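You operate a simulated robot arm through the tools that you are given. There is no shell and no other tool.

You run a simulated two-armed robot. Do the job below in one go: nothing can be reset, and whatever is moved stays where it is left.

Task
Swap the eyelet on the post for the size on the card, then wind 20 m.
Fine: the old eyelet goes into the free ring.

It is judged by the outcome, as a careful person would: the job done as asked, and still so three seconds after it is handed in. It fails if anything else is knocked over, pushed out of place, dropped, spilled or broken.

Robot
Two 7-joint arms with fingered hands on one trunk that stands fixed in place. Base frame: the origin is at the foot of the trunk, x ahead of it, y to its left, z up. Units: mm, rad, N and s.
The left shoulder is at [24, 215, 1197], the right one opposite. With the tool pointing down near the work surface each hand reaches from about 100 to 640 mm from the base axis, measured 20 degrees to its own side. Payload 3.6 kg a hand.
The TCP of each hand is the grasp point between the finger pads, 22 mm short of the fingertips. In the tool frame z runs along the fingers and y along their closing line. The gripper opens to 132 mm. The gripper's body begins 60 mm behind the TCP. The gripper is a hand of 4 fingers: y runs from the thumb to the fingers, the wrist lies at [0, 0, -203] in the tool frame, and closing takes about 1.5 s.
Orientation is that of the tool frame in the base frame, as a unit quaternion [w, x, y, z]. With the fingers straight down and closing along the base's y, the tool's x points along the base's -x, its y along +y and its z along -z.

Tools
- The arms move only by the tool play_rows. It takes "left_rows", "right_rows" or both (then of equal length, played together; a hand with none holds still); each is a list of rows, each a list of 6 numbers: the shift along the tool's x, y, z in mm, then the turn, a rotation vector about the tool's x, y, z in rad. In form: [[x, y, z, wx, wy, wz], ...]. A call has 1 to 20 rows; each row is the pose to reach, as a shift and turn from the pose commanded when the call began, along the tool's axes at that moment. "left_jaw" and "right_jaw" are, for a hand that has rows, the opening, from 0 (shut) to 1 (fully open), set as the call begins (left out, the last holds). Each row takes 0.2 s and may step no farther than 50 mm and 0.15 rad from the row before; otherwise, or with a gripper value out of range, the whole call is refused. A pose out of reach is approached as far as the arm can. The call stops where the force on the tool passes 40 N (or 10 N more than at its start, if that is more) or the arm is blocked; 0.2 s more then pass. Each finger travels about 108 mm/s and halts on what it meets, pressing with about 34 N; the grip force reading is that of the motor and also rises with nothing between the fingers. The clock runs only during rows and for 0.2 s after the last one: add rows that repeat a pose to give the fingers time. The reply holds the time, the measured pose of the TCP, the force on the tool along the base axes, the opening and the grip force, in the units named above and with some noise, with the torque about the TCP (base axes, N m) and any sound that the robot's microphone picked up.
- Cameras (640 x 400 px; columns grow to the right, rows downward): "scene" is now at [160.7, 30.7, 1144]; the picture's right is [0.36, -0.93, -0.00], its down [-0.02, -0.01, -1.00] and it looks along [0.93, 0.36, -0.03] (base axes); focal length 214 px, centre (320, 200). "left" rides on the left gripper at [-53, -53, -84] in its tool frame; the picture's right is [0.71, -0.71, 0.00], its down [0.53, 0.53, -0.67] and it looks along [0.47, 0.47, 0.74] (tool axes); focal length 247 px, centre (320, 200). "right" rides on the right gripper at [53, -53, -84] in its tool frame; the picture's right is [0.71, 0.71, 0.00], its down [-0.53, 0.53, -0.67] and it looks along [-0.47, 0.47, 0.74] (tool axes); focal length 247 px, centre (320, 200). There is no depth. A picture from a camera that has moved, and an enlarged one, comes with that camera's place and axes in the base frame and with its lens.
- grab_frame(camera): a new picture of that camera. No time passes.
- move_column(by): slides the trunk up (or, below 0, down) by that many mm; the arms and the scene camera ride with it, the base frame stays. It gives what a move gives, with no picture.
- set_fingers(finger1, finger2, finger3, thumb_bend, hand): sets how far each is bent, from 0 (flat) to 1 (curled in); at 0.3 the hand is open as for a grip, at 0.7 the pads meet at the TCP. One left out holds its place. A second passes; each finger stops where it meets its share of the squeeze, and holds until it gets a number again. A gripper value or a shape takes the hand back. It gives what a move gives, with no picture; readings hold the bend of each and the force on the fingers (four entries, about 0 where the hand has none), thumb and palm.
- preshape(shape, hand): the hand has 4 fingers and takes this shape, open, in about a second: jaw (thumb against the fingers, like two jaws); tri (thumb and two fingers); tip (a fingertip pinch); poke (one finger out to press); point (the index stretched); flat (the hand flat); cup (the hand cupped); fist (a fist). The gripper value then closes the fingers along that shape, each until it touches; the sizes above hold for jaw. It gives what a move gives, with no picture.
- turn_head(pan, tilt): turns the head with the scene camera to pan (to the left, within 1.047 rad either way) and tilt (down, from -0.506 to 1.204), counted from straight ahead of the robot. It gives what a move gives.
- enlarge(camera, box): a new picture of the part [left, top, right, bottom] of that camera's present view, enlarged. No time passes.
- sign_off(): hands the job in; it is judged then, once.

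Nothing tells you positions but the pictures and the camera data. Unless the task says otherwise, let go and move clear before handing in.

The tools are called after "Call:" as a command line: name --argument value ..., lists and objects as JSON in quotes. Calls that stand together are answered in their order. play_rows: Moves the arms, as the interface text tells. Its arguments: {"type":"object","properties":{"left_rows":{"type":"array","items":{"type":"array","items":{"type":"number"}}},"left_jaw":{"type":"number"},"right_rows":{"type":"array","items":{"type":"array","items":{"type":"number"}}},"right_jaw":{"type":"number"}},"required":[]} The other tools are called the same way: move_column (by) slides the trunk up or down; preshape (shape, hand) gives the hand a shape; set_fingers (finger1, finger2, finger3, thumb_bend, hand) moves the fingers one by one; turn_head (pan, tilt) turns the head that bears the scene camera; grab_frame (camera) takes a picture; enlarge (camera, box) takes an enlarged picture of a part of a camera's view; sign_off () hands the job in.

At the start:

```text
clock: 0.0
left_tool_pos: [319.7, 331.5, 1195.6]
left_tool_rot: [0.0, 0.0, 1.0, -0.001]
left_wrist_force: [-0.1, -0.6, 0.1]
left_moment: [0.01, -0.01, 0.02]
left_grip_width: 131.9
left_gripper_force: 0.1
left_shape: jaw
left_bend: [0.3, 0.3, 0.3, 0.3]
left_finger forces: [0.1, 0.0, 0.0, 0.0, 0.0, 0.1]
right_tool_pos: [418.5, 26.5, 1207.7]
right_tool_rot: [0.0, 0.001, 1.0, 0.0]
right_wrist_force: [-0.8, 0.5, -0.6]
right_moment: [0.0, -0.02, 0.02]
right_grip_width: 132.0
right_gripper_force: 0.0
right_shape: jaw
right_bend: [0.3, 0.3, 0.3, 0.3]
right_finger forces: [0.0, 0.1, 0.0, 0.0, 0.0, 0.0]
trunk travel left (down, up): [-475.0, 201.0]
head pan, tilt: [0.372, 0.026]
```

scene: 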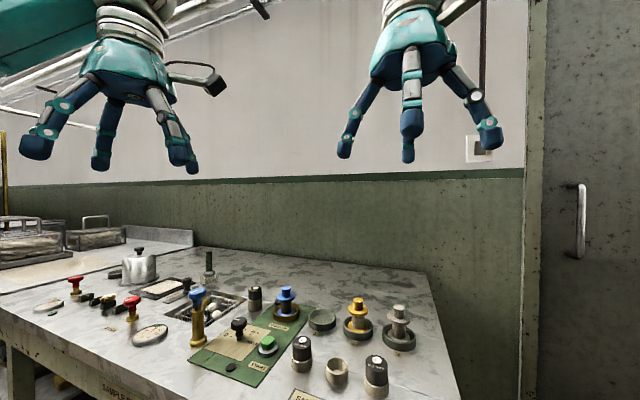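
right: 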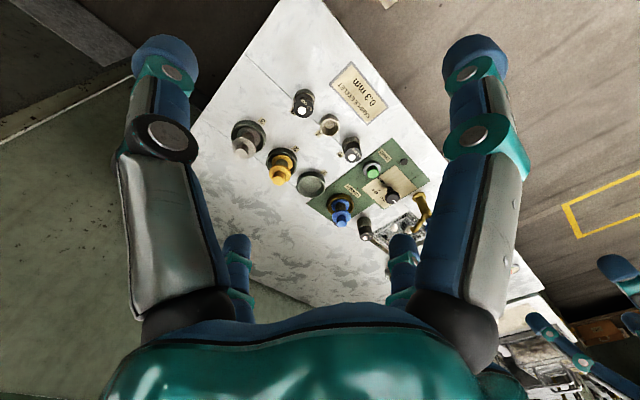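
left: 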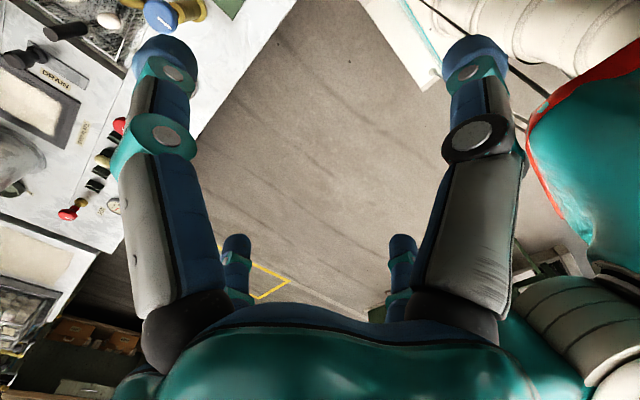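

I see a worktop with a green panel (knob, green button, blue item on a post), several coloured eyelets in rings, and black-capped canisters. I'll look closer at everything before moving.

Call:
enlarge --camera "scene" --box '[160, 260, 320, 400]'

Call:
enlarge --camera "scene" --box '[270, 270, 430, 400]'

Call:
enlarge --camera "right" --box '[220, 60, 440, 250]'

Call:
enlarge --camera "scene" --box '[0, 200, 240, 360]'

```text
2.86 times, centred on (240, 330) of scene
camera zoom: at [160.7, 30.7, 1144.0], right [0.36, -0.93, 0.0], down [-0.02, -0.01, -1.0], along [0.93, 0.36, -0.03], focal length 613 px, centre (549, -171)
```

zoom: 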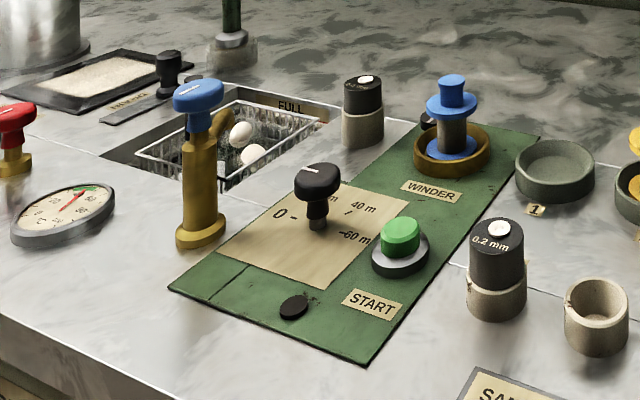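

```text
3.08 times, centred on (350, 335) of scene
camera zoom: at [160.7, 30.7, 1144.0], right [0.36, -0.93, 0.0], down [-0.02, -0.01, -1.0], along [0.93, 0.36, -0.03], focal length 660 px, centre (228, -215)
```

zoom: 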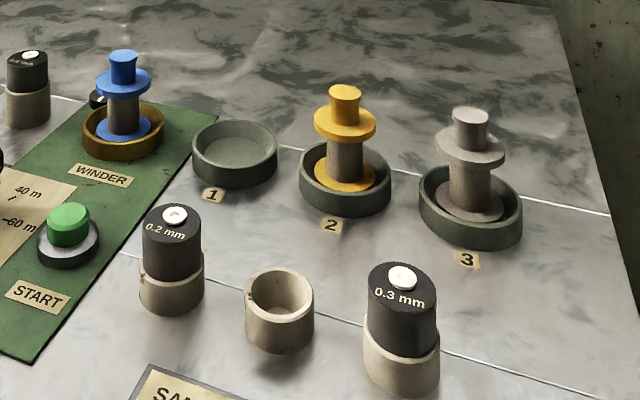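

```text
2.11 times, centred on (330, 155) of right
camera zoom: at [365.5, -26.6, 1294.1], right [-0.71, 0.71, 0.0], down [0.53, 0.53, 0.67], along [0.47, 0.47, -0.74], focal length 520 px, centre (299, 295)
```

zoom: 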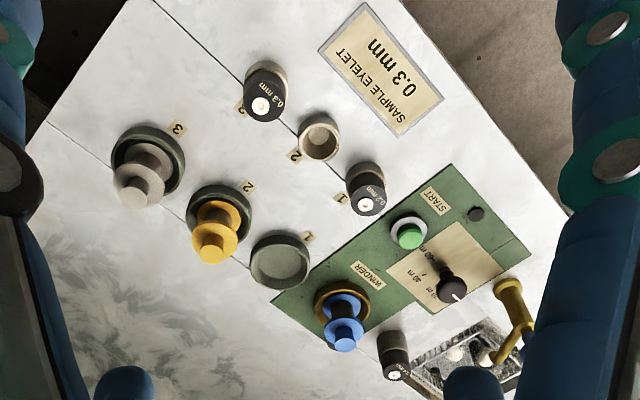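

```text
2.50 times, centred on (120, 280) of scene
camera zoom: at [160.7, 30.7, 1144.0], right [0.36, -0.93, 0.0], down [-0.02, -0.01, -1.0], along [0.93, 0.36, -0.03], focal length 536 px, centre (820, 0)
```

zoom: 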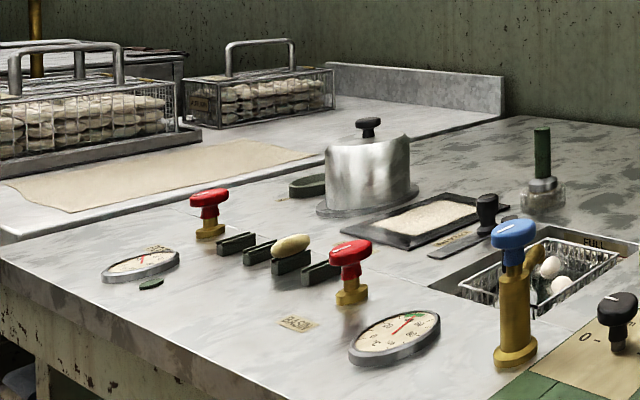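

The card reads "SAMPLE EYELET 0.3 mm"; the black labelled caps look like eyelets, with a beige ring row (1: 0.2 mm, 2: free, 3: 0.3 mm) and one beside the winder. I'll tilt the head to get a better view.

Call:
turn_head --pan 0.2 --tilt 0.75

Call:
grab_frame --camera "scene"

```text
clock: 1.1
left_tool_pos: [321.0, 331.7, 1196.1]
left_tool_rot: [0.0, -0.001, 1.0, 0.0]
left_wrist_force: [-0.5, -0.6, -0.5]
left_moment: [0.04, 0.04, -0.01]
left_grip_width: 131.7
left_gripper_force: 0.0
left_shape: jaw
left_bend: [0.3, 0.3, 0.3, 0.3]
left_finger forces: [0.0, 0.1, 0.1, 0.0, 0.0, 0.0]
right_tool_pos: [417.2, 26.7, 1209.7]
right_tool_rot: [0.0, 0.001, 1.0, 0.0]
right_wrist_force: [-0.4, 0.9, -0.7]
right_moment: [-0.02, -0.04, -0.02]
right_grip_width: 132.2
right_gripper_force: 0.0
right_shape: jaw
right_bend: [0.3, 0.3, 0.3, 0.3]
right_finger forces: [0.1, 0.0, 0.0, 0.1, 0.0, 0.0]
trunk travel left (down, up): [-475.0, 201.0]
head pan, tilt: [0.201, 0.75]
```

```text
taken
camera scene: at [157.5, 14.3, 1078.3], right [0.2, -0.98, 0.0], down [-0.67, -0.14, -0.73], along [0.72, 0.15, -0.68], focal length 214 px, centre (320, 200)
```

scene: 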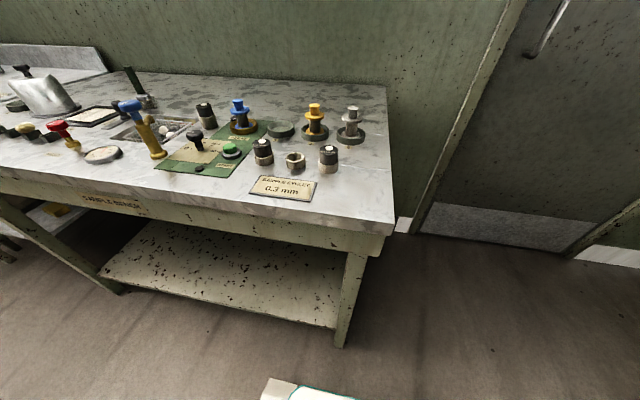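

Call:
enlarge --camera "scene" --box '[150, 80, 390, 230]'

Call:
enlarge --camera "scene" --box '[0, 60, 200, 185]'

Call:
enlarge --camera "scene" --box '[180, 90, 276, 180]'

Call:
enlarge --camera "scene" --box '[240, 90, 370, 205]'

```text
2.67 times, centred on (270, 155) of scene
camera zoom: at [157.5, 14.3, 1078.3], right [0.2, -0.98, 0.0], down [-0.67, -0.14, -0.73], along [0.72, 0.15, -0.68], focal length 572 px, centre (453, 320)
```

zoom: 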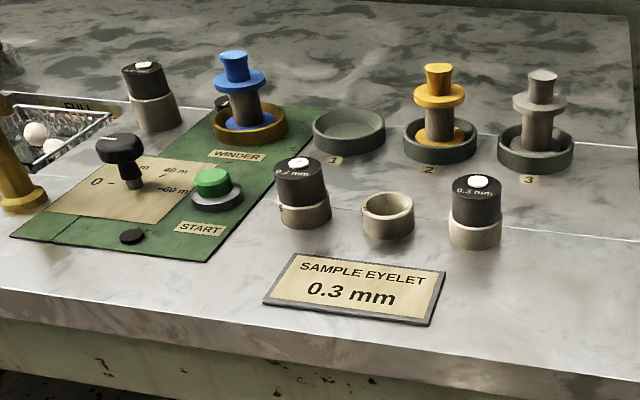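

```text
3.20 times, centred on (100, 122) of scene
camera zoom: at [157.5, 14.3, 1078.3], right [0.2, -0.98, 0.0], down [-0.67, -0.14, -0.73], along [0.72, 0.15, -0.68], focal length 686 px, centre (1024, 448)
```

zoom: 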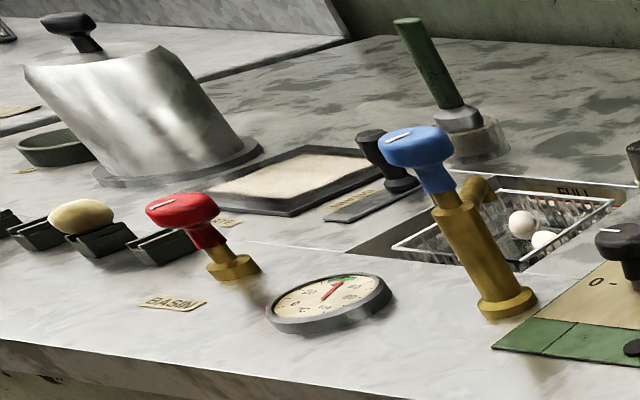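

```text
4.44 times, centred on (228, 135) of scene
camera zoom: at [157.5, 14.3, 1078.3], right [0.2, -0.98, 0.0], down [-0.67, -0.14, -0.73], along [0.72, 0.15, -0.68], focal length 953 px, centre (729, 489)
```

zoom: 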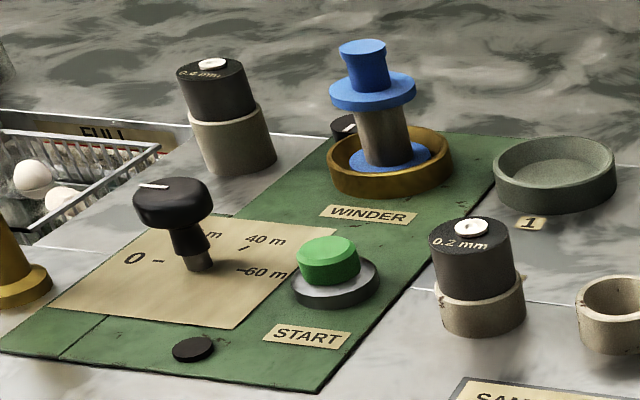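

```text
3.48 times, centred on (305, 148) of scene
camera zoom: at [157.5, 14.3, 1078.3], right [0.2, -0.98, 0.0], down [-0.67, -0.14, -0.73], along [0.72, 0.15, -0.68], focal length 746 px, centre (372, 383)
```

zoom: 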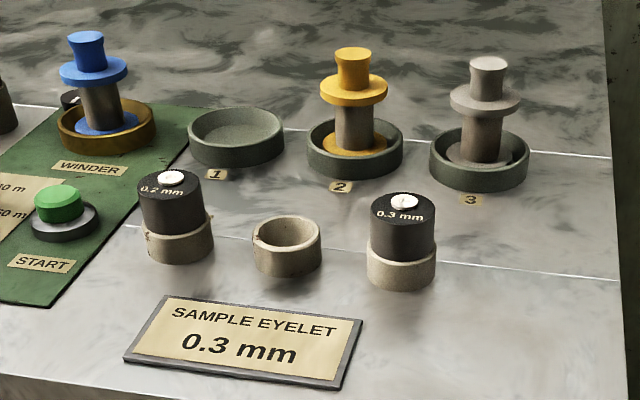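

The work pieces: post with an eyelet near (626, 396), free ring about (496, 131), 0.3 mm eyelet about (503, 68), knob about (505, 345), START about (504, 275). I'll retract the right arm and bring the left hand over the panel for a closer look.

Call:
play_rows --left_rows '[[-40, -14, 24, 0, 0, 0], [-80, -28, 48, 0, 0, 0], [-120, -43, 72, 0, 0, 0], [-160, -57, 97, 0, 0, 0], [-200, -72, 121, 0, 0, 0], [-240, -86, 146, 0, 0, 0], [-240, -86, 146, 0, 0, 0]]' --right_rows '[[10, -46, 0, 0, 0, 0], [20, -92, 0, 0, 0, 0], [30, -138, 0, 0, 0, 0], [40, -184, 0, 0, 0, 0], [50, -230, 0, 0, 0, 0], [60, -276, 0, 0, 0, 0], [60, -276, 0, 0, 0, 0]]'

Call:
grab_frame --camera "left"

Call:
grab_frame --camera "scene"

```text
clock: 2.7
left_tool_pos: [560.7, 246.5, 1048.4]
left_tool_rot: [0.001, 0.0, 1.0, -0.001]
left_wrist_force: [-0.3, 0.3, 0.4]
left_moment: [0.01, 0.0, 0.03]
left_grip_width: 132.0
left_gripper_force: 0.1
left_shape: jaw
left_bend: [0.3, 0.3, 0.3, 0.3]
left_finger forces: [0.0, 0.0, 0.1, 0.0, 0.1, 0.0]
right_tool_pos: [357.8, -248.6, 1207.6]
right_tool_rot: [-0.001, 0.0, 1.0, -0.001]
right_wrist_force: [0.2, 0.6, -0.6]
right_moment: [-0.02, 0.05, 0.02]
right_grip_width: 132.1
right_gripper_force: 0.0
right_shape: jaw
right_bend: [0.3, 0.3, 0.3, 0.3]
right_finger forces: [0.0, 0.0, 0.0, 0.0, 0.1, 0.0]
trunk travel left (down, up): [-475.0, 201.0]
head pan, tilt: [0.201, 0.75]
```

```text
taken
camera left: at [614.9, 193.3, 1132.4], right [-0.71, -0.71, 0.0], down [-0.53, 0.53, 0.67], along [-0.47, 0.47, -0.74], focal length 247 px, centre (320, 200)
```

left: 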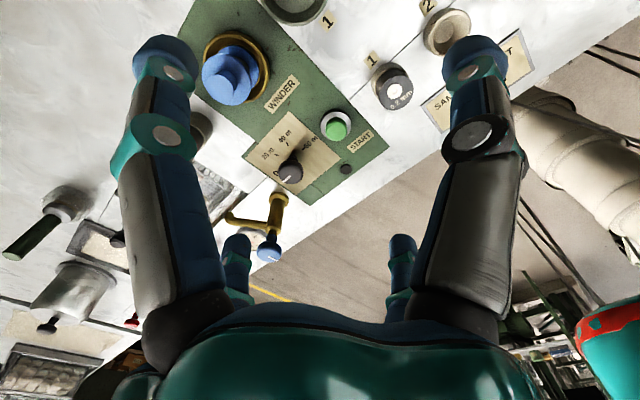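

```text
taken
camera scene: at [157.5, 15.1, 1078.2], right [0.2, -0.98, 0.0], down [-0.67, -0.14, -0.73], along [0.72, 0.15, -0.68], focal length 214 px, centre (320, 200)
```

scene: 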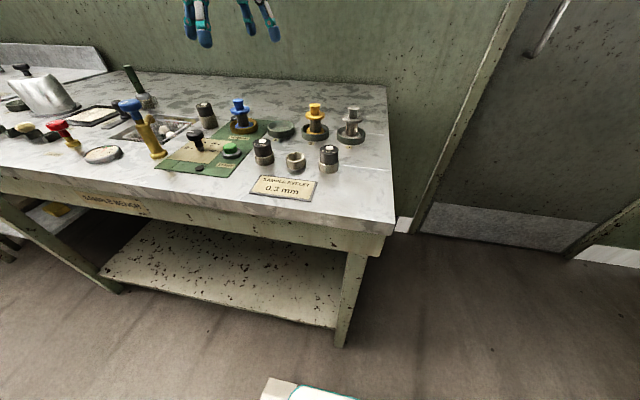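

Call:
enlarge --camera "left" --box '[190, 60, 410, 200]'

Call:
enlarge --camera "left" --box '[240, 100, 350, 210]'

Call:
enlarge --camera "left" --box '[340, 0, 540, 130]'

```text
2.86 times, centred on (300, 130) of left
camera zoom: at [614.9, 193.3, 1132.4], right [-0.71, -0.71, 0.0], down [-0.53, 0.53, 0.67], along [-0.47, 0.47, -0.74], focal length 706 px, centre (377, 400)
```

zoom: 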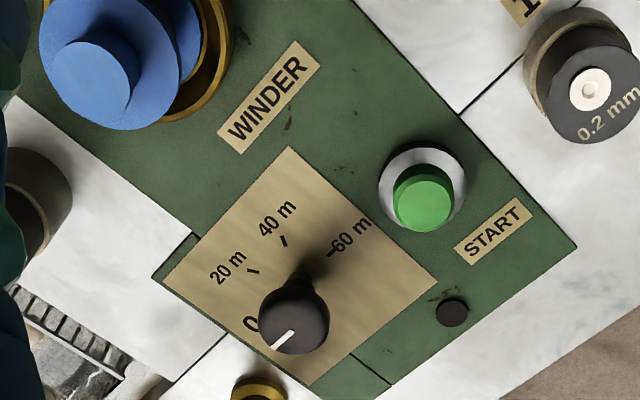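

```text
3.64 times, centred on (295, 155) of left
camera zoom: at [614.9, 193.3, 1132.4], right [-0.71, -0.71, 0.0], down [-0.53, 0.53, 0.67], along [-0.47, 0.47, -0.74], focal length 898 px, centre (411, 364)
```

zoom: 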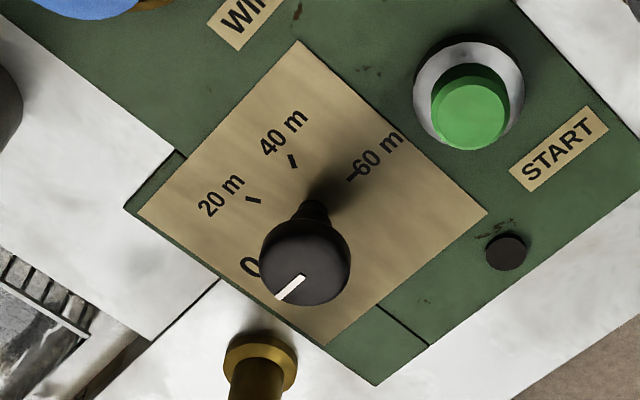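

```text
3.08 times, centred on (440, 65) of left
camera zoom: at [614.9, 193.3, 1132.4], right [-0.71, -0.71, 0.0], down [-0.53, 0.53, 0.67], along [-0.47, 0.47, -0.74], focal length 760 px, centre (-49, 615)
```

zoom: 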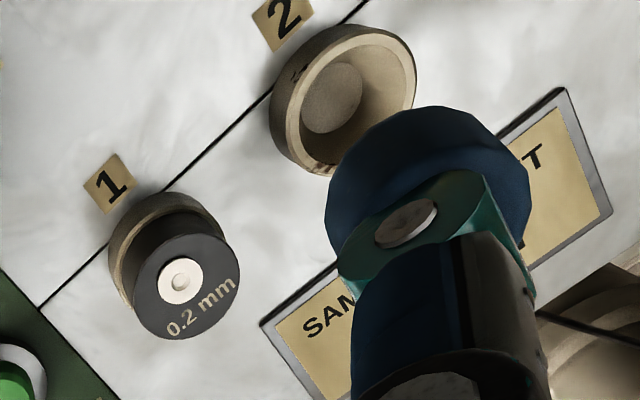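

The knob points at 0 (toward +y); 20 m is 60° clockwise seen from above. I'll zoom in on the eyelets, ring and post to get their dimensions.

Call:
enlarge --camera "scene" --box '[310, 135, 350, 180]'

Call:
enlarge --camera "scene" --box '[275, 140, 320, 180]'

Call:
enlarge --camera "scene" --box '[185, 90, 235, 140]'

Call:
enlarge --camera "scene" --box '[175, 110, 255, 180]'

```text
8.89 times, centred on (330, 158) of scene
camera zoom: at [157.5, 15.1, 1078.2], right [0.2, -0.98, 0.0], down [-0.67, -0.14, -0.73], along [0.72, 0.15, -0.68], focal length 1906 px, centre (231, 578)
```

zoom: 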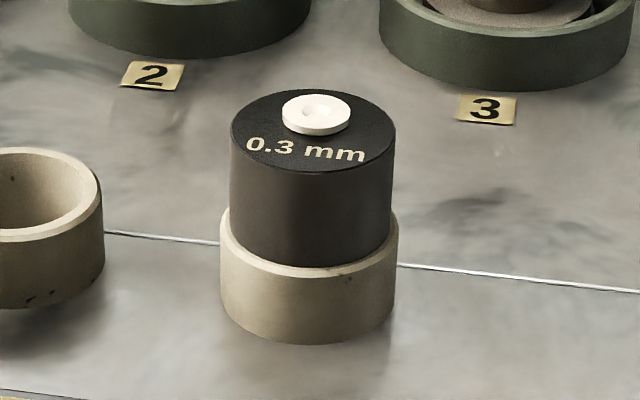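

```text
10.00 times, centred on (298, 160) of scene
camera zoom: at [157.5, 15.1, 1078.2], right [0.2, -0.98, 0.0], down [-0.67, -0.14, -0.73], along [0.72, 0.15, -0.68], focal length 2145 px, centre (545, 600)
```

zoom: 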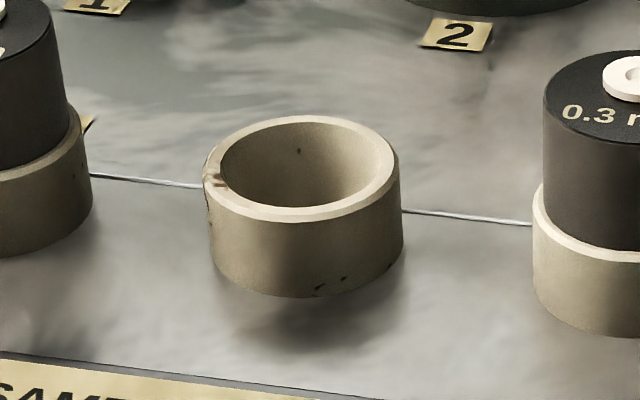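

```text
8.00 times, centred on (210, 115) of scene
camera zoom: at [157.5, 15.1, 1078.2], right [0.2, -0.98, 0.0], down [-0.67, -0.14, -0.73], along [0.72, 0.15, -0.68], focal length 1716 px, centre (1200, 880)
```

zoom: 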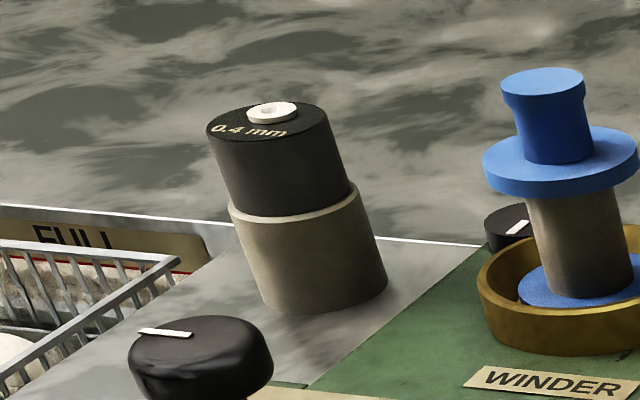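

```text
5.71 times, centred on (215, 145) of scene
camera zoom: at [157.5, 15.1, 1078.2], right [0.2, -0.98, 0.0], down [-0.67, -0.14, -0.73], along [0.72, 0.15, -0.68], focal length 1226 px, centre (920, 514)
```

zoom: 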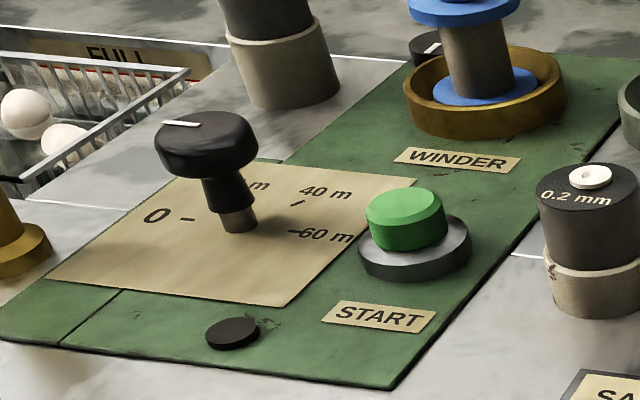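

The post eyelet reads 0.4 mm. Before grasping I want to see how the fingers are arranged in different shapes, so I'll look at the left hand.

Call:
turn_head --pan 0.5 --tilt 0.05

Call:
grab_frame --camera "scene"

```text
clock: 3.8
left_tool_pos: [559.9, 245.3, 1050.0]
left_tool_rot: [-0.001, 0.0, 1.0, 0.001]
left_wrist_force: [-0.4, -0.4, -0.2]
left_moment: [-0.01, 0.03, 0.0]
left_grip_width: 132.1
left_gripper_force: 0.1
left_shape: jaw
left_bend: [0.3, 0.3, 0.3, 0.3]
left_finger forces: [0.0, 0.0, 0.0, 0.0, 0.0, 0.0]
right_tool_pos: [358.2, -249.3, 1208.7]
right_tool_rot: [0.0, 0.0, 1.0, 0.0]
right_wrist_force: [0.7, -0.5, -0.2]
right_moment: [0.02, 0.01, 0.0]
right_grip_width: 132.0
right_gripper_force: 0.0
right_shape: jaw
right_bend: [0.3, 0.3, 0.3, 0.3]
right_finger forces: [0.1, 0.0, 0.1, 0.0, 0.1, 0.0]
trunk travel left (down, up): [-475.0, 201.0]
head pan, tilt: [0.499, 0.051]
```

```text
taken
camera scene: at [156.5, 41.4, 1141.6], right [0.48, -0.88, 0.0], down [-0.05, -0.02, -1.0], along [0.88, 0.48, -0.05], focal length 214 px, centre (320, 200)
```

scene: 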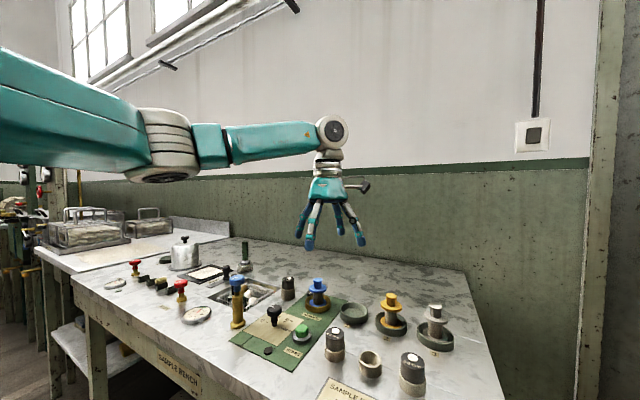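

Call:
enlarge --camera "scene" --box '[270, 100, 400, 260]'

Call:
preshape --hand "left" --shape "tri"

Call:
enlarge --camera "scene" --box '[270, 100, 400, 260]'

Call:
grab_frame --camera "left"

```text
2.50 times, centred on (335, 180) of scene
camera zoom: at [156.5, 41.4, 1141.6], right [0.48, -0.88, 0.0], down [-0.05, -0.02, -1.0], along [0.88, 0.48, -0.05], focal length 536 px, centre (282, 250)
```

zoom: 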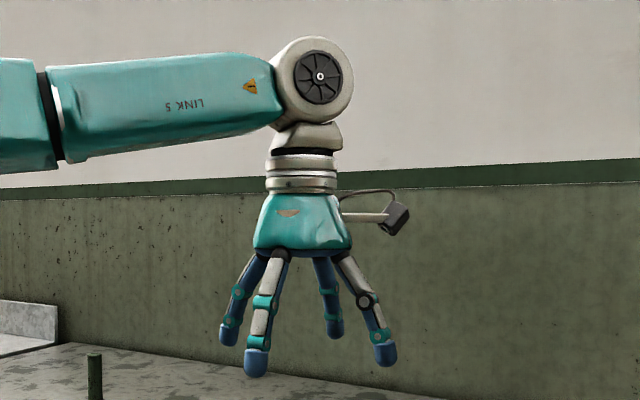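

```text
clock: 4.7
left_tool_pos: [560.4, 245.0, 1049.2]
left_tool_rot: [0.0, 0.0, 1.0, 0.001]
left_wrist_force: [-1.0, 0.5, -0.1]
left_moment: [-0.01, -0.01, 0.02]
left_grip_width: 132.0
left_gripper_force: 0.1
left_shape: tri
left_bend: [0.3, 0.3, 0.3, 0.3]
left_finger forces: [0.0, 0.0, 0.1, 0.0, 0.1, 0.1]
right_tool_pos: [358.9, -249.2, 1208.9]
right_tool_rot: [-0.001, 0.0, 1.0, 0.0]
right_wrist_force: [0.2, 0.1, 0.8]
right_moment: [0.0, 0.02, -0.01]
right_grip_width: 132.1
right_gripper_force: 0.0
right_shape: jaw
right_bend: [0.3, 0.3, 0.3, 0.3]
right_finger forces: [0.1, 0.1, 0.1, 0.0, 0.0, 0.0]
trunk travel left (down, up): [-475.0, 201.0]
head pan, tilt: [0.499, 0.051]
```

```text
2.50 times, centred on (335, 180) of scene
camera zoom: at [156.5, 41.4, 1141.7], right [0.48, -0.88, 0.0], down [-0.05, -0.02, -1.0], along [0.88, 0.48, -0.05], focal length 536 px, centre (282, 250)
```

zoom: 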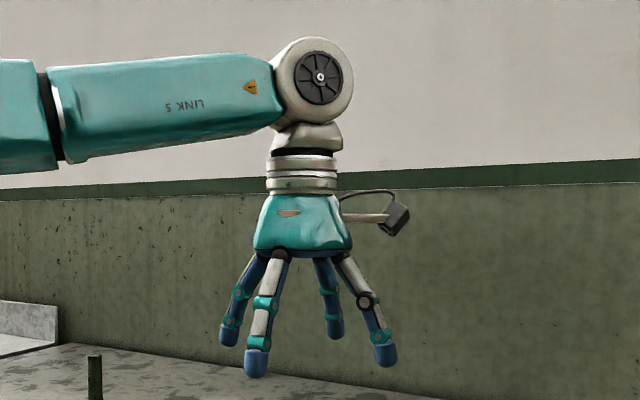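

```text
taken
camera left: at [614.6, 192.3, 1132.7], right [-0.71, -0.71, 0.0], down [-0.53, 0.53, 0.67], along [-0.47, 0.47, -0.74], focal length 247 px, centre (320, 200)
```

left: 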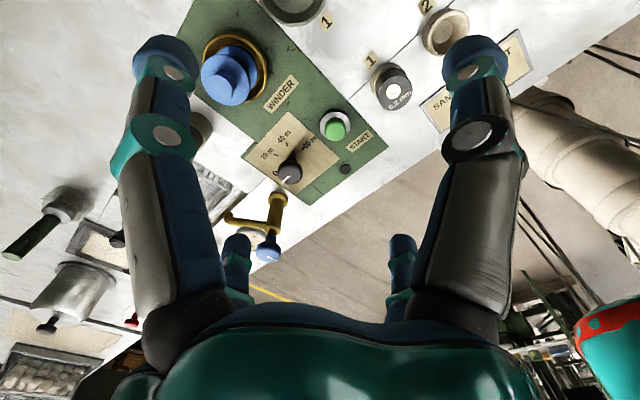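

The fingers sit in a cross (thumb at -y, fingers at +y, ±x). I'll check what the hand looks like partly closed to roughly eyelet width, in the jaw shape.

Call:
preshape --hand "left" --shape "jaw"

Call:
play_rows --left_rows '[[0, 0, 0, 0, 0, 0], [0, 0, 0, 0, 0, 0], [0, 0, 0, 0, 0, 0], [0, 0, 0, 0, 0, 0], [0, 0, 0, 0, 0, 0], [0, 0, 0, 0, 0, 0]]' --left_jaw 0.26

Call:
enlarge --camera "scene" --box '[290, 160, 390, 260]'

Call:
grab_frame --camera "left"

```text
clock: 5.5
left_tool_pos: [560.2, 245.6, 1051.1]
left_tool_rot: [0.0, 0.0, 1.0, 0.0]
left_wrist_force: [-0.2, 0.2, 0.3]
left_moment: [0.01, -0.03, -0.01]
left_grip_width: 131.6
left_gripper_force: 0.2
left_shape: jaw
left_bend: [0.3, 0.3, 0.3, 0.3]
left_finger forces: [0.1, 0.1, 0.1, 0.0, 0.0, 0.0]
right_tool_pos: [359.0, -250.1, 1209.3]
right_tool_rot: [-0.001, 0.001, 1.0, 0.001]
right_wrist_force: [0.5, -1.4, -0.4]
right_moment: [-0.01, 0.0, 0.01]
right_grip_width: 132.2
right_gripper_force: 0.1
right_shape: jaw
right_bend: [0.3, 0.3, 0.3, 0.3]
right_finger forces: [0.0, 0.1, 0.0, 0.0, 0.0, 0.0]
trunk travel left (down, up): [-475.0, 201.0]
head pan, tilt: [0.499, 0.051]
```

```text
clock: 7.0
left_tool_pos: [561.3, 245.0, 1049.9]
left_tool_rot: [-0.001, 0.0, 1.0, -0.001]
left_wrist_force: [0.2, -0.2, 0.0]
left_moment: [-0.01, -0.02, -0.04]
left_grip_width: 34.5
left_gripper_force: 0.1
left_shape: jaw
left_bend: [0.78, 0.78, 0.78, 0.7]
left_finger forces: [0.0, 0.1, 0.0, 0.2, 0.1, 0.0]
right_tool_pos: [358.1, -249.7, 1209.5]
right_tool_rot: [-0.001, 0.0, 1.0, 0.0]
right_wrist_force: [-0.5, -0.3, 0.1]
right_moment: [0.05, 0.02, -0.01]
right_grip_width: 131.7
right_gripper_force: 0.1
right_shape: jaw
right_bend: [0.3, 0.3, 0.3, 0.3]
right_finger forces: [0.0, 0.1, 0.1, 0.1, 0.1, 0.0]
trunk travel left (down, up): [-475.0, 201.0]
head pan, tilt: [0.499, 0.051]
```

```text
4.00 times, centred on (340, 210) of scene
camera zoom: at [156.5, 41.4, 1141.7], right [0.48, -0.88, 0.0], down [-0.05, -0.02, -1.0], along [0.88, 0.48, -0.05], focal length 858 px, centre (240, 160)
```

zoom: 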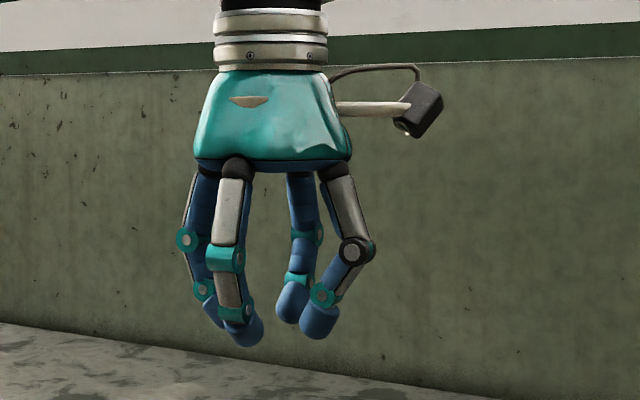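

```text
taken
camera left: at [614.6, 192.4, 1132.7], right [-0.71, -0.71, 0.0], down [-0.53, 0.53, 0.67], along [-0.47, 0.47, -0.74], focal length 247 px, centre (320, 200)
```

left: 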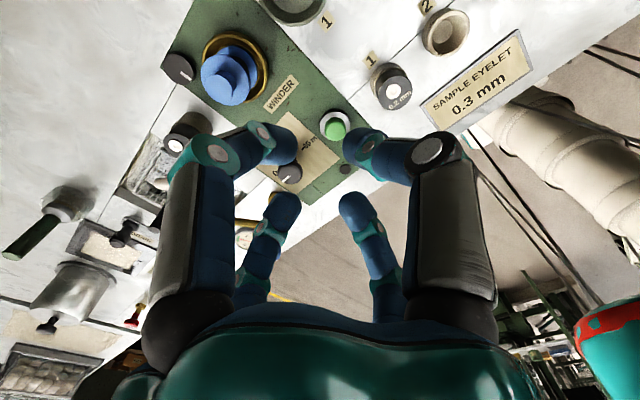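

Call:
enlarge --camera "left" --box '[120, 20, 290, 180]'

Call:
enlarge --camera "left" --box '[360, 0, 480, 120]'

```text
2.50 times, centred on (205, 100) of left
camera zoom: at [614.6, 192.4, 1132.7], right [-0.71, -0.71, 0.0], down [-0.53, 0.53, 0.67], along [-0.47, 0.47, -0.74], focal length 617 px, centre (608, 450)
```

zoom: 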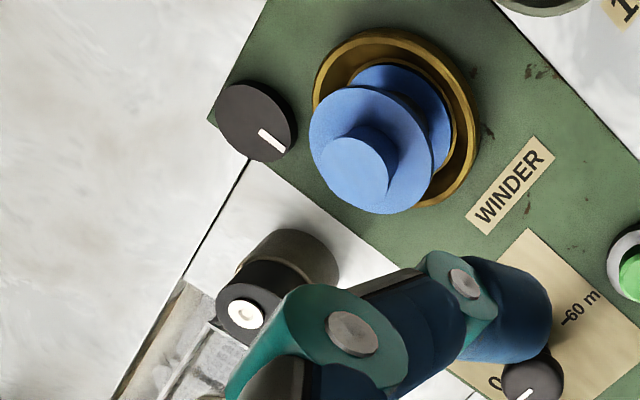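

```text
3.33 times, centred on (420, 60) of left
camera zoom: at [614.6, 192.4, 1132.7], right [-0.71, -0.71, 0.0], down [-0.53, 0.53, 0.67], along [-0.47, 0.47, -0.74], focal length 823 px, centre (-13, 667)
```

zoom: 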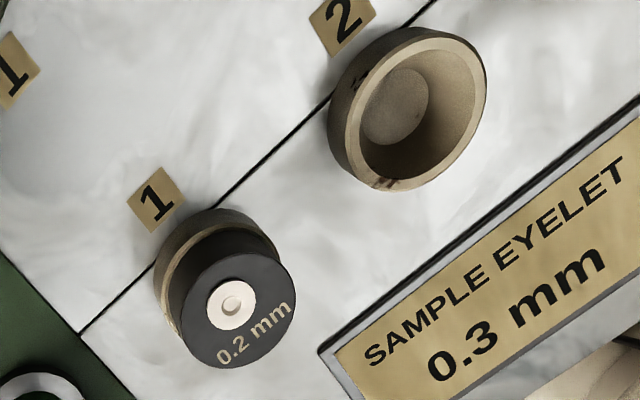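

The eyelets look about 33 mm wide, standing about 22 mm above 37 mm rings; the post is about 30 mm tall near (626, 396). I'll test in free air whether the left hand can reach above the post pointing straight down.

Call:
play_rows --left_rows '[[-16, 38, 10, 0, 0, 0], [-33, 76, 20, 0, 0, 0], [-50, 114, 30, 0, 0, 0], [-66, 151, 40, 0, 0, 0], [-66, 151, 40, 0, 0, 0], [-66, 151, 40, 0, 0, 0]]' --left_jaw 0.45

Call:
grab_frame --camera "scene"

Call:
grab_frame --camera "left"

```text
clock: 8.3
left_tool_pos: [626.9, 397.0, 1009.2]
left_tool_rot: [0.0, 0.0, 1.0, 0.0]
left_wrist_force: [-1.0, -0.5, -0.3]
left_moment: [0.02, 0.02, 0.01]
left_grip_width: 59.1
left_gripper_force: 0.0
left_shape: jaw
left_bend: [0.39, 0.39, 0.39, 0.7]
left_finger forces: [0.1, 0.0, 0.0, 0.1, 0.1, 0.0]
right_tool_pos: [357.6, -249.6, 1209.8]
right_tool_rot: [-0.001, 0.001, 1.0, 0.0]
right_wrist_force: [0.4, 0.1, 0.6]
right_moment: [0.0, -0.04, -0.01]
right_grip_width: 131.8
right_gripper_force: 0.0
right_shape: jaw
right_bend: [0.3, 0.3, 0.3, 0.3]
right_finger forces: [0.1, 0.1, 0.0, 0.0, 0.1, 0.0]
trunk travel left (down, up): [-475.0, 201.0]
head pan, tilt: [0.499, 0.051]
```

```text
taken
camera scene: at [156.7, 41.3, 1141.7], right [0.48, -0.88, 0.0], down [-0.05, -0.02, -1.0], along [0.88, 0.48, -0.05], focal length 214 px, centre (320, 200)
```

scene: 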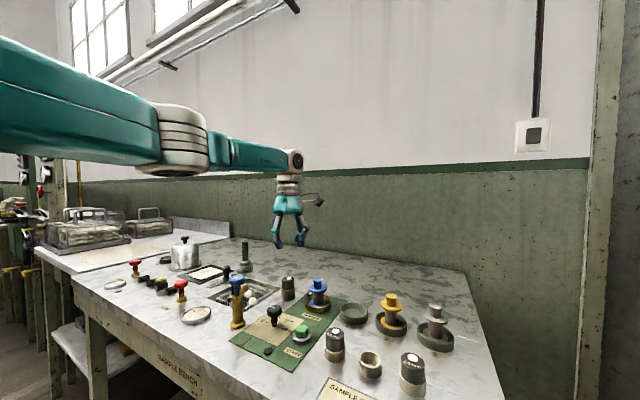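

```text
taken
camera left: at [679.6, 343.2, 1093.3], right [-0.71, -0.71, 0.0], down [-0.53, 0.53, 0.67], along [-0.47, 0.47, -0.74], focal length 247 px, centre (320, 200)
```

left: 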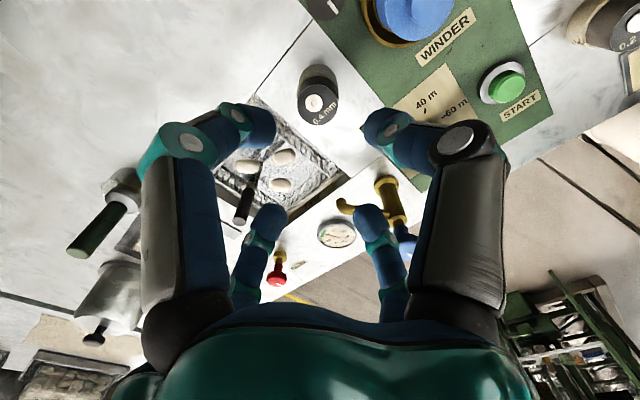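

Straight-down reach at the post works. I'll zoom on the post to refine its position.

Call:
enlarge --camera "left" --box '[280, 50, 360, 140]'

Call:
enlarge --camera "scene" --box '[260, 230, 350, 330]'

```text
4.44 times, centred on (320, 95) of left
camera zoom: at [679.6, 343.2, 1093.3], right [-0.71, -0.71, 0.0], down [-0.53, 0.53, 0.67], along [-0.47, 0.47, -0.74], focal length 1098 px, centre (320, 667)
```

zoom: 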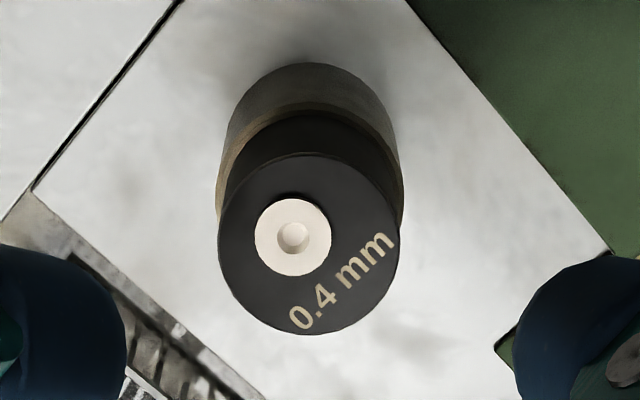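

```text
4.00 times, centred on (305, 280) of scene
camera zoom: at [156.7, 41.3, 1141.7], right [0.48, -0.88, 0.0], down [-0.05, -0.02, -1.0], along [0.88, 0.48, -0.05], focal length 858 px, centre (380, -120)
```

zoom: 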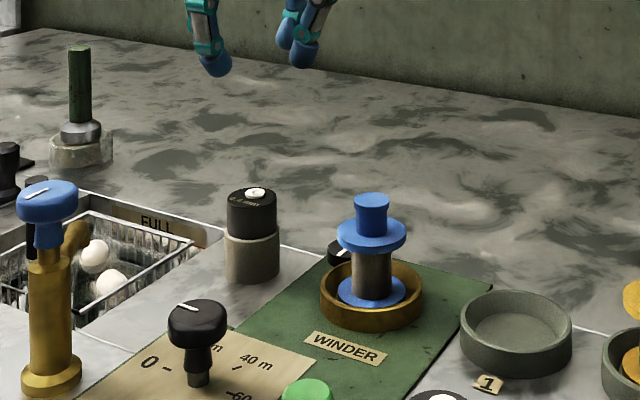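

The cap centre is about (626, 399.5) with its top near z 891. I'll lower to just above it and check alignment with the wrist camera.

Call:
play_rows --left_rows '[[0, 2, 20, 0, 0, 0], [0, 2.5, 40, 0, 0, 0], [0, 2.5, 60, 0, 0, 0], [0, 2.5, 60, 0, 0, 0]]'

Call:
grab_frame --camera "left"

Call:
enlarge --camera "left" --box '[240, 90, 400, 250]'

Call:
enlarge --camera "scene" --box '[240, 190, 340, 310]'

```text
clock: 9.3
left_tool_pos: [625.2, 398.9, 949.8]
left_tool_rot: [0.0, 0.0, 1.0, 0.0]
left_wrist_force: [0.1, 0.7, -0.5]
left_moment: [0.04, -0.02, 0.0]
left_grip_width: 59.0
left_gripper_force: 0.1
left_shape: jaw
left_bend: [0.39, 0.39, 0.39, 0.7]
left_finger forces: [0.0, 0.1, 0.0, 0.0, 0.0, 0.0]
right_tool_pos: [356.8, -247.8, 1208.7]
right_tool_rot: [-0.001, 0.001, 1.0, 0.0]
right_wrist_force: [0.6, 0.3, 0.4]
right_moment: [0.03, 0.01, 0.0]
right_grip_width: 132.2
right_gripper_force: 0.2
right_shape: jaw
right_bend: [0.3, 0.3, 0.3, 0.3]
right_finger forces: [0.0, 0.0, 0.0, 0.0, 0.1, 0.0]
trunk travel left (down, up): [-475.0, 201.0]
head pan, tilt: [0.499, 0.051]
```

```text
taken
camera left: at [680.0, 345.9, 1032.9], right [-0.71, -0.71, 0.0], down [-0.53, 0.53, 0.67], along [-0.47, 0.47, -0.74], focal length 247 px, centre (320, 200)
```

left: 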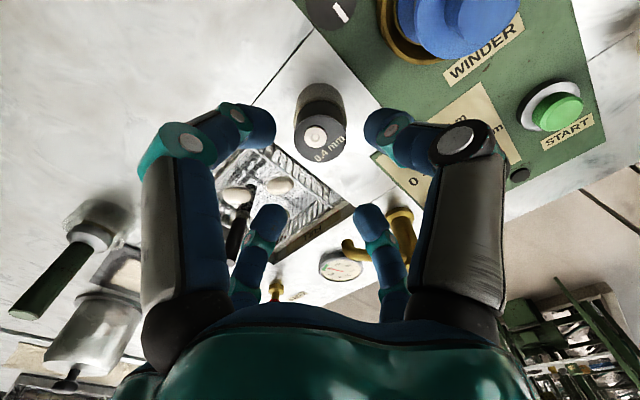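

```text
2.50 times, centred on (320, 170) of left
camera zoom: at [680.0, 345.9, 1032.9], right [-0.71, -0.71, 0.0], down [-0.53, 0.53, 0.67], along [-0.47, 0.47, -0.74], focal length 617 px, centre (320, 275)
```

zoom: 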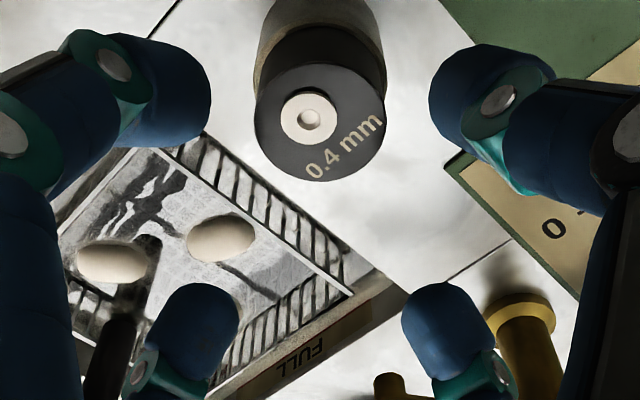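

```text
3.33 times, centred on (290, 250) of scene
camera zoom: at [156.4, 41.4, 1141.7], right [0.48, -0.88, 0.0], down [-0.05, -0.02, -1.0], along [0.88, 0.48, -0.05], focal length 715 px, centre (420, 33)
```

zoom: 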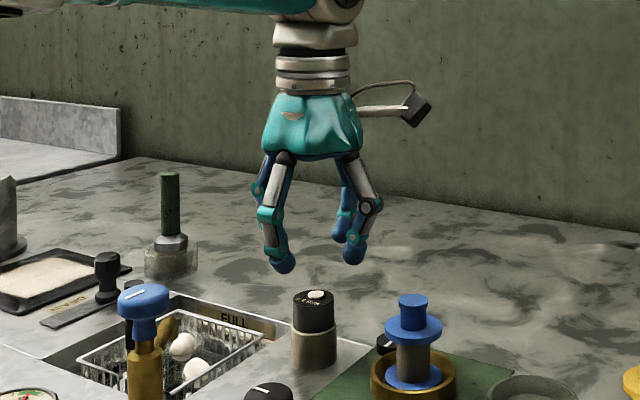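

Triangulated cap centre: (625.9, 400.0), top z ≈ 890.5. I'll descend with the hand half open so fingertips straddle the cap above the post's rim.

Call:
play_rows --left_rows '[[1, 1, 0, 0, 0, 0], [1, 1, 15, 0, 0, 0], [1, 1, 30, 0, 0, 0], [1, 1, 42, 0, 0, 0], [1, 1, 52, 0, 0, 0], [1, 1, 52, 0, 0, 0]]'

Call:
grab_frame --camera "left"

Call:
enlarge --camera "scene" --box '[255, 220, 335, 310]'

```text
clock: 10.8
left_tool_pos: [624.1, 400.4, 898.6]
left_tool_rot: [-0.001, 0.001, 1.0, 0.0]
left_wrist_force: [0.7, 0.2, 0.4]
left_moment: [0.0, 0.0, 0.0]
left_grip_width: 59.2
left_gripper_force: 0.1
left_shape: jaw
left_bend: [0.39, 0.39, 0.39, 0.7]
left_finger forces: [0.0, 0.0, 0.0, 0.0, 0.0, 0.0]
right_tool_pos: [358.5, -249.8, 1210.4]
right_tool_rot: [-0.001, 0.001, 1.0, 0.0]
right_wrist_force: [0.0, -0.2, 0.1]
right_moment: [-0.01, 0.01, 0.0]
right_grip_width: 132.0
right_gripper_force: 0.0
right_shape: jaw
right_bend: [0.3, 0.3, 0.3, 0.3]
right_finger forces: [0.0, 0.0, 0.1, 0.0, 0.1, 0.0]
trunk travel left (down, up): [-475.0, 201.0]
head pan, tilt: [0.499, 0.051]
```

```text
taken
camera left: at [677.6, 346.7, 980.7], right [-0.71, -0.71, 0.0], down [-0.53, 0.53, 0.67], along [-0.47, 0.47, -0.74], focal length 247 px, centre (320, 200)
```

left: 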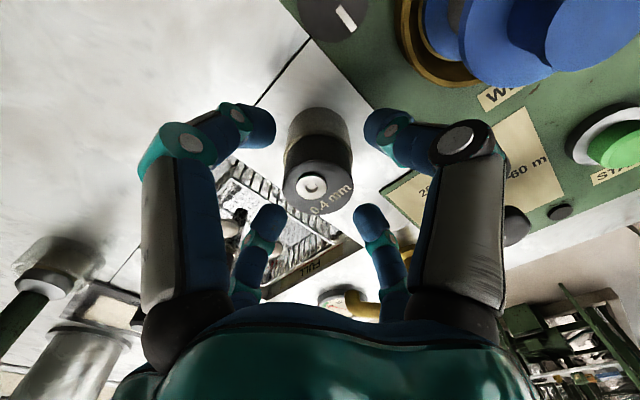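

```text
4.44 times, centred on (295, 265) of scene
camera zoom: at [156.5, 41.3, 1141.7], right [0.48, -0.88, 0.0], down [-0.05, -0.02, -1.0], along [0.88, 0.48, -0.05], focal length 953 px, centre (431, -89)
```

zoom: 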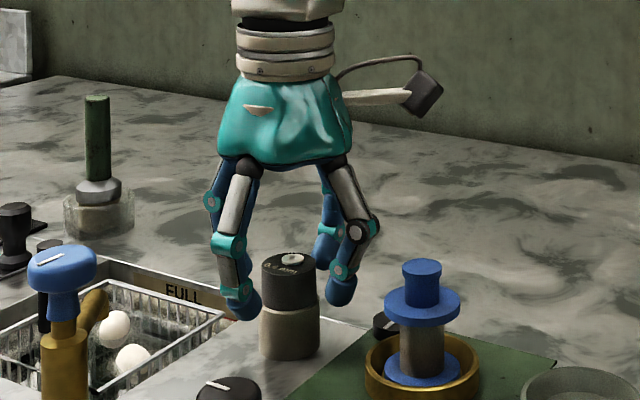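

Call:
enlarge --camera "left" --box '[240, 100, 400, 240]'

```text
2.86 times, centred on (320, 170) of left
camera zoom: at [677.6, 346.7, 980.7], right [-0.71, -0.71, 0.0], down [-0.53, 0.53, 0.67], along [-0.47, 0.47, -0.74], focal length 706 px, centre (320, 286)
```

zoom: 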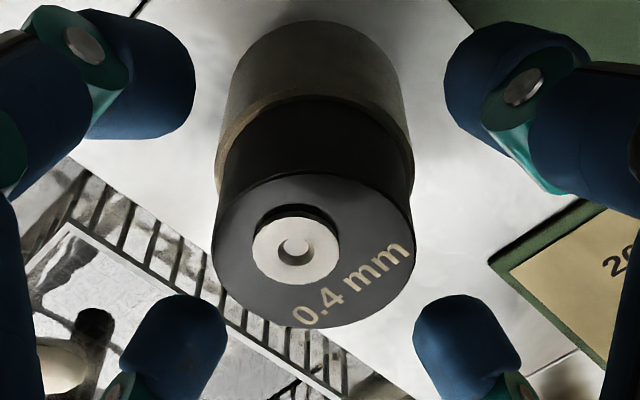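

Nearly centred; I'll make a 1.4 mm correction and close on the cap.

Call:
play_rows --left_rows '[[-1.4, 0.5, 1, 0, 0, 0], [-1.4, 0.5, 1, 0, 0, 0]]'

Call:
play_rows --left_rows '[[0, 0, 0, 0, 0, 0], [0, 0, 0, 0, 0, 0], [0, 0, 0, 0, 0, 0], [0, 0, 0, 0, 0, 0], [0, 0, 0, 0, 0, 0], [0, 0, 0, 0, 0, 0]]' --left_jaw 0.0

Call:
grab_frame --camera "left"

Call:
enlarge --camera "scene" --box '[255, 220, 335, 310]'

```text
clock: 11.3
left_tool_pos: [624.0, 400.4, 898.7]
left_tool_rot: [-0.002, -0.001, 1.0, 0.0]
left_wrist_force: [-0.1, 0.9, 0.1]
left_moment: [0.05, -0.02, 0.04]
left_grip_width: 59.0
left_gripper_force: 0.0
left_shape: jaw
left_bend: [0.39, 0.39, 0.39, 0.7]
left_finger forces: [0.0, 0.0, 0.1, 0.1, 0.0, 0.1]
left hand out of reach, approached as far as the arm can: row 1, 2
right_tool_pos: [358.1, -248.0, 1209.6]
right_tool_rot: [-0.002, 0.0, 1.0, 0.0]
right_wrist_force: [-0.1, -0.1, -0.5]
right_moment: [0.02, 0.02, 0.0]
right_grip_width: 131.8
right_gripper_force: 0.1
right_shape: jaw
right_bend: [0.3, 0.3, 0.3, 0.3]
right_finger forces: [0.0, 0.0, 0.1, 0.0, 0.0, 0.0]
trunk travel left (down, up): [-475.0, 201.0]
head pan, tilt: [0.499, 0.051]
```

```text
clock: 12.8
left_tool_pos: [623.8, 400.5, 897.2]
left_tool_rot: [0.0, 0.0, 1.0, 0.0]
left_wrist_force: [0.2, -0.7, -0.2]
left_moment: [-0.01, -0.02, -0.05]
left_grip_width: 28.0
left_gripper_force: 34.3
left_shape: jaw
left_bend: [0.77, 0.78, 0.77, 0.7]
left_finger forces: [30.7, 30.6, 29.7, 0.1, 29.9, 0.0]
right_tool_pos: [357.4, -249.6, 1208.8]
right_tool_rot: [-0.001, 0.001, 1.0, 0.0]
right_wrist_force: [-0.8, 0.3, -0.1]
right_moment: [0.0, 0.0, 0.02]
right_grip_width: 131.9
right_gripper_force: 0.0
right_shape: jaw
right_bend: [0.3, 0.3, 0.3, 0.3]
right_finger forces: [0.0, 0.0, 0.0, 0.1, 0.0, 0.1]
trunk travel left (down, up): [-475.0, 201.0]
head pan, tilt: [0.499, 0.051]
```

```text
taken
camera left: at [677.7, 346.8, 981.0], right [-0.71, -0.71, 0.0], down [-0.53, 0.53, 0.67], along [-0.47, 0.47, -0.74], focal length 247 px, centre (320, 200)
```

left: 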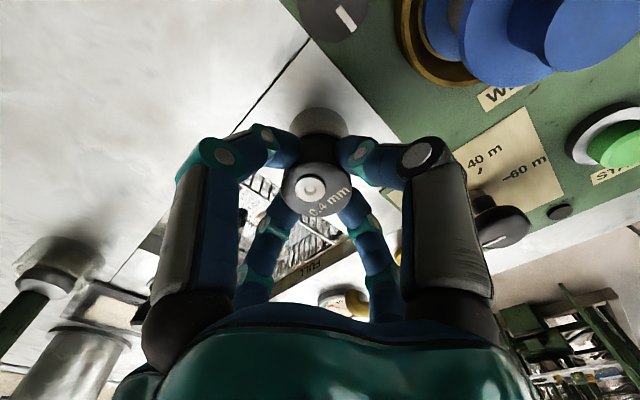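

```text
4.44 times, centred on (295, 265) of scene
camera zoom: at [156.6, 41.4, 1141.7], right [0.48, -0.88, 0.0], down [-0.05, -0.02, -1.0], along [0.88, 0.48, -0.05], focal length 953 px, centre (431, -89)
```

zoom: 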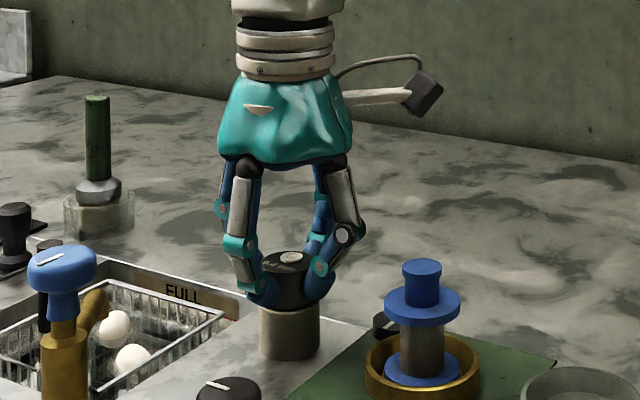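

The cap is gripped by all four fingers. I'll lift it gently straight up and check.

Call:
play_rows --left_rows '[[0, 0, -4, 0, 0, 0], [0, 0, -10, 0, 0, 0], [0, 0, -20, 0, 0, 0], [0, 0, -35, 0, 0, 0], [0, 0, -50, 0, 0, 0], [0, 0, -65, 0, 0, 0], [0, 0, -80, 0, 0, 0], [0, 0, -80, 0, 0, 0]]'

Call:
grab_frame --camera "left"

Call:
enlarge --camera "scene" --box '[255, 180, 335, 310]'

```text
clock: 14.6
left_tool_pos: [623.9, 400.1, 978.4]
left_tool_rot: [-0.001, 0.0, 1.0, 0.0]
left_wrist_force: [0.8, -0.6, -0.3]
left_moment: [0.01, 0.02, -0.02]
left_grip_width: 27.7
left_gripper_force: 33.5
left_shape: jaw
left_bend: [0.77, 0.78, 0.77, 0.7]
left_finger forces: [30.7, 31.1, 29.7, 0.1, 29.8, 0.0]
right_tool_pos: [358.6, -247.9, 1209.6]
right_tool_rot: [0.0, 0.001, 1.0, 0.0]
right_wrist_force: [0.7, 0.7, 0.2]
right_moment: [-0.01, 0.02, 0.02]
right_grip_width: 131.9
right_gripper_force: 0.0
right_shape: jaw
right_bend: [0.3, 0.3, 0.3, 0.3]
right_finger forces: [0.0, 0.0, 0.1, 0.0, 0.0, 0.0]
trunk travel left (down, up): [-475.0, 201.0]
head pan, tilt: [0.499, 0.051]
```

```text
taken
camera left: at [677.5, 347.0, 1061.0], right [-0.71, -0.71, 0.0], down [-0.53, 0.53, 0.67], along [-0.47, 0.47, -0.74], focal length 247 px, centre (320, 200)
```

left: 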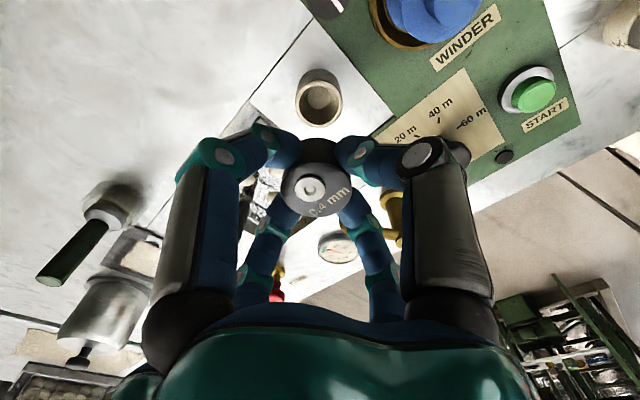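

```text
3.08 times, centred on (295, 245) of scene
camera zoom: at [156.6, 41.5, 1141.7], right [0.48, -0.88, 0.0], down [-0.05, -0.02, -1.0], along [0.88, 0.48, -0.05], focal length 660 px, centre (397, 62)
```

zoom: 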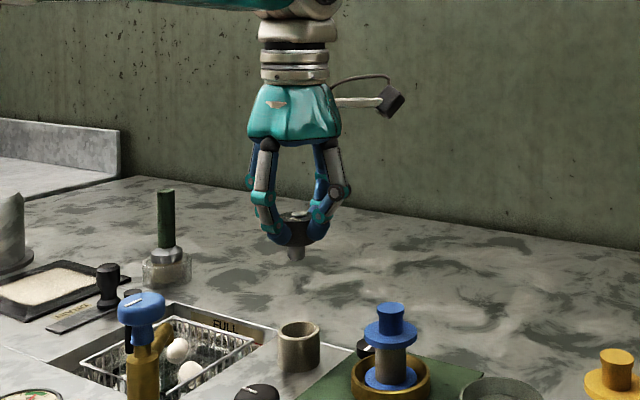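

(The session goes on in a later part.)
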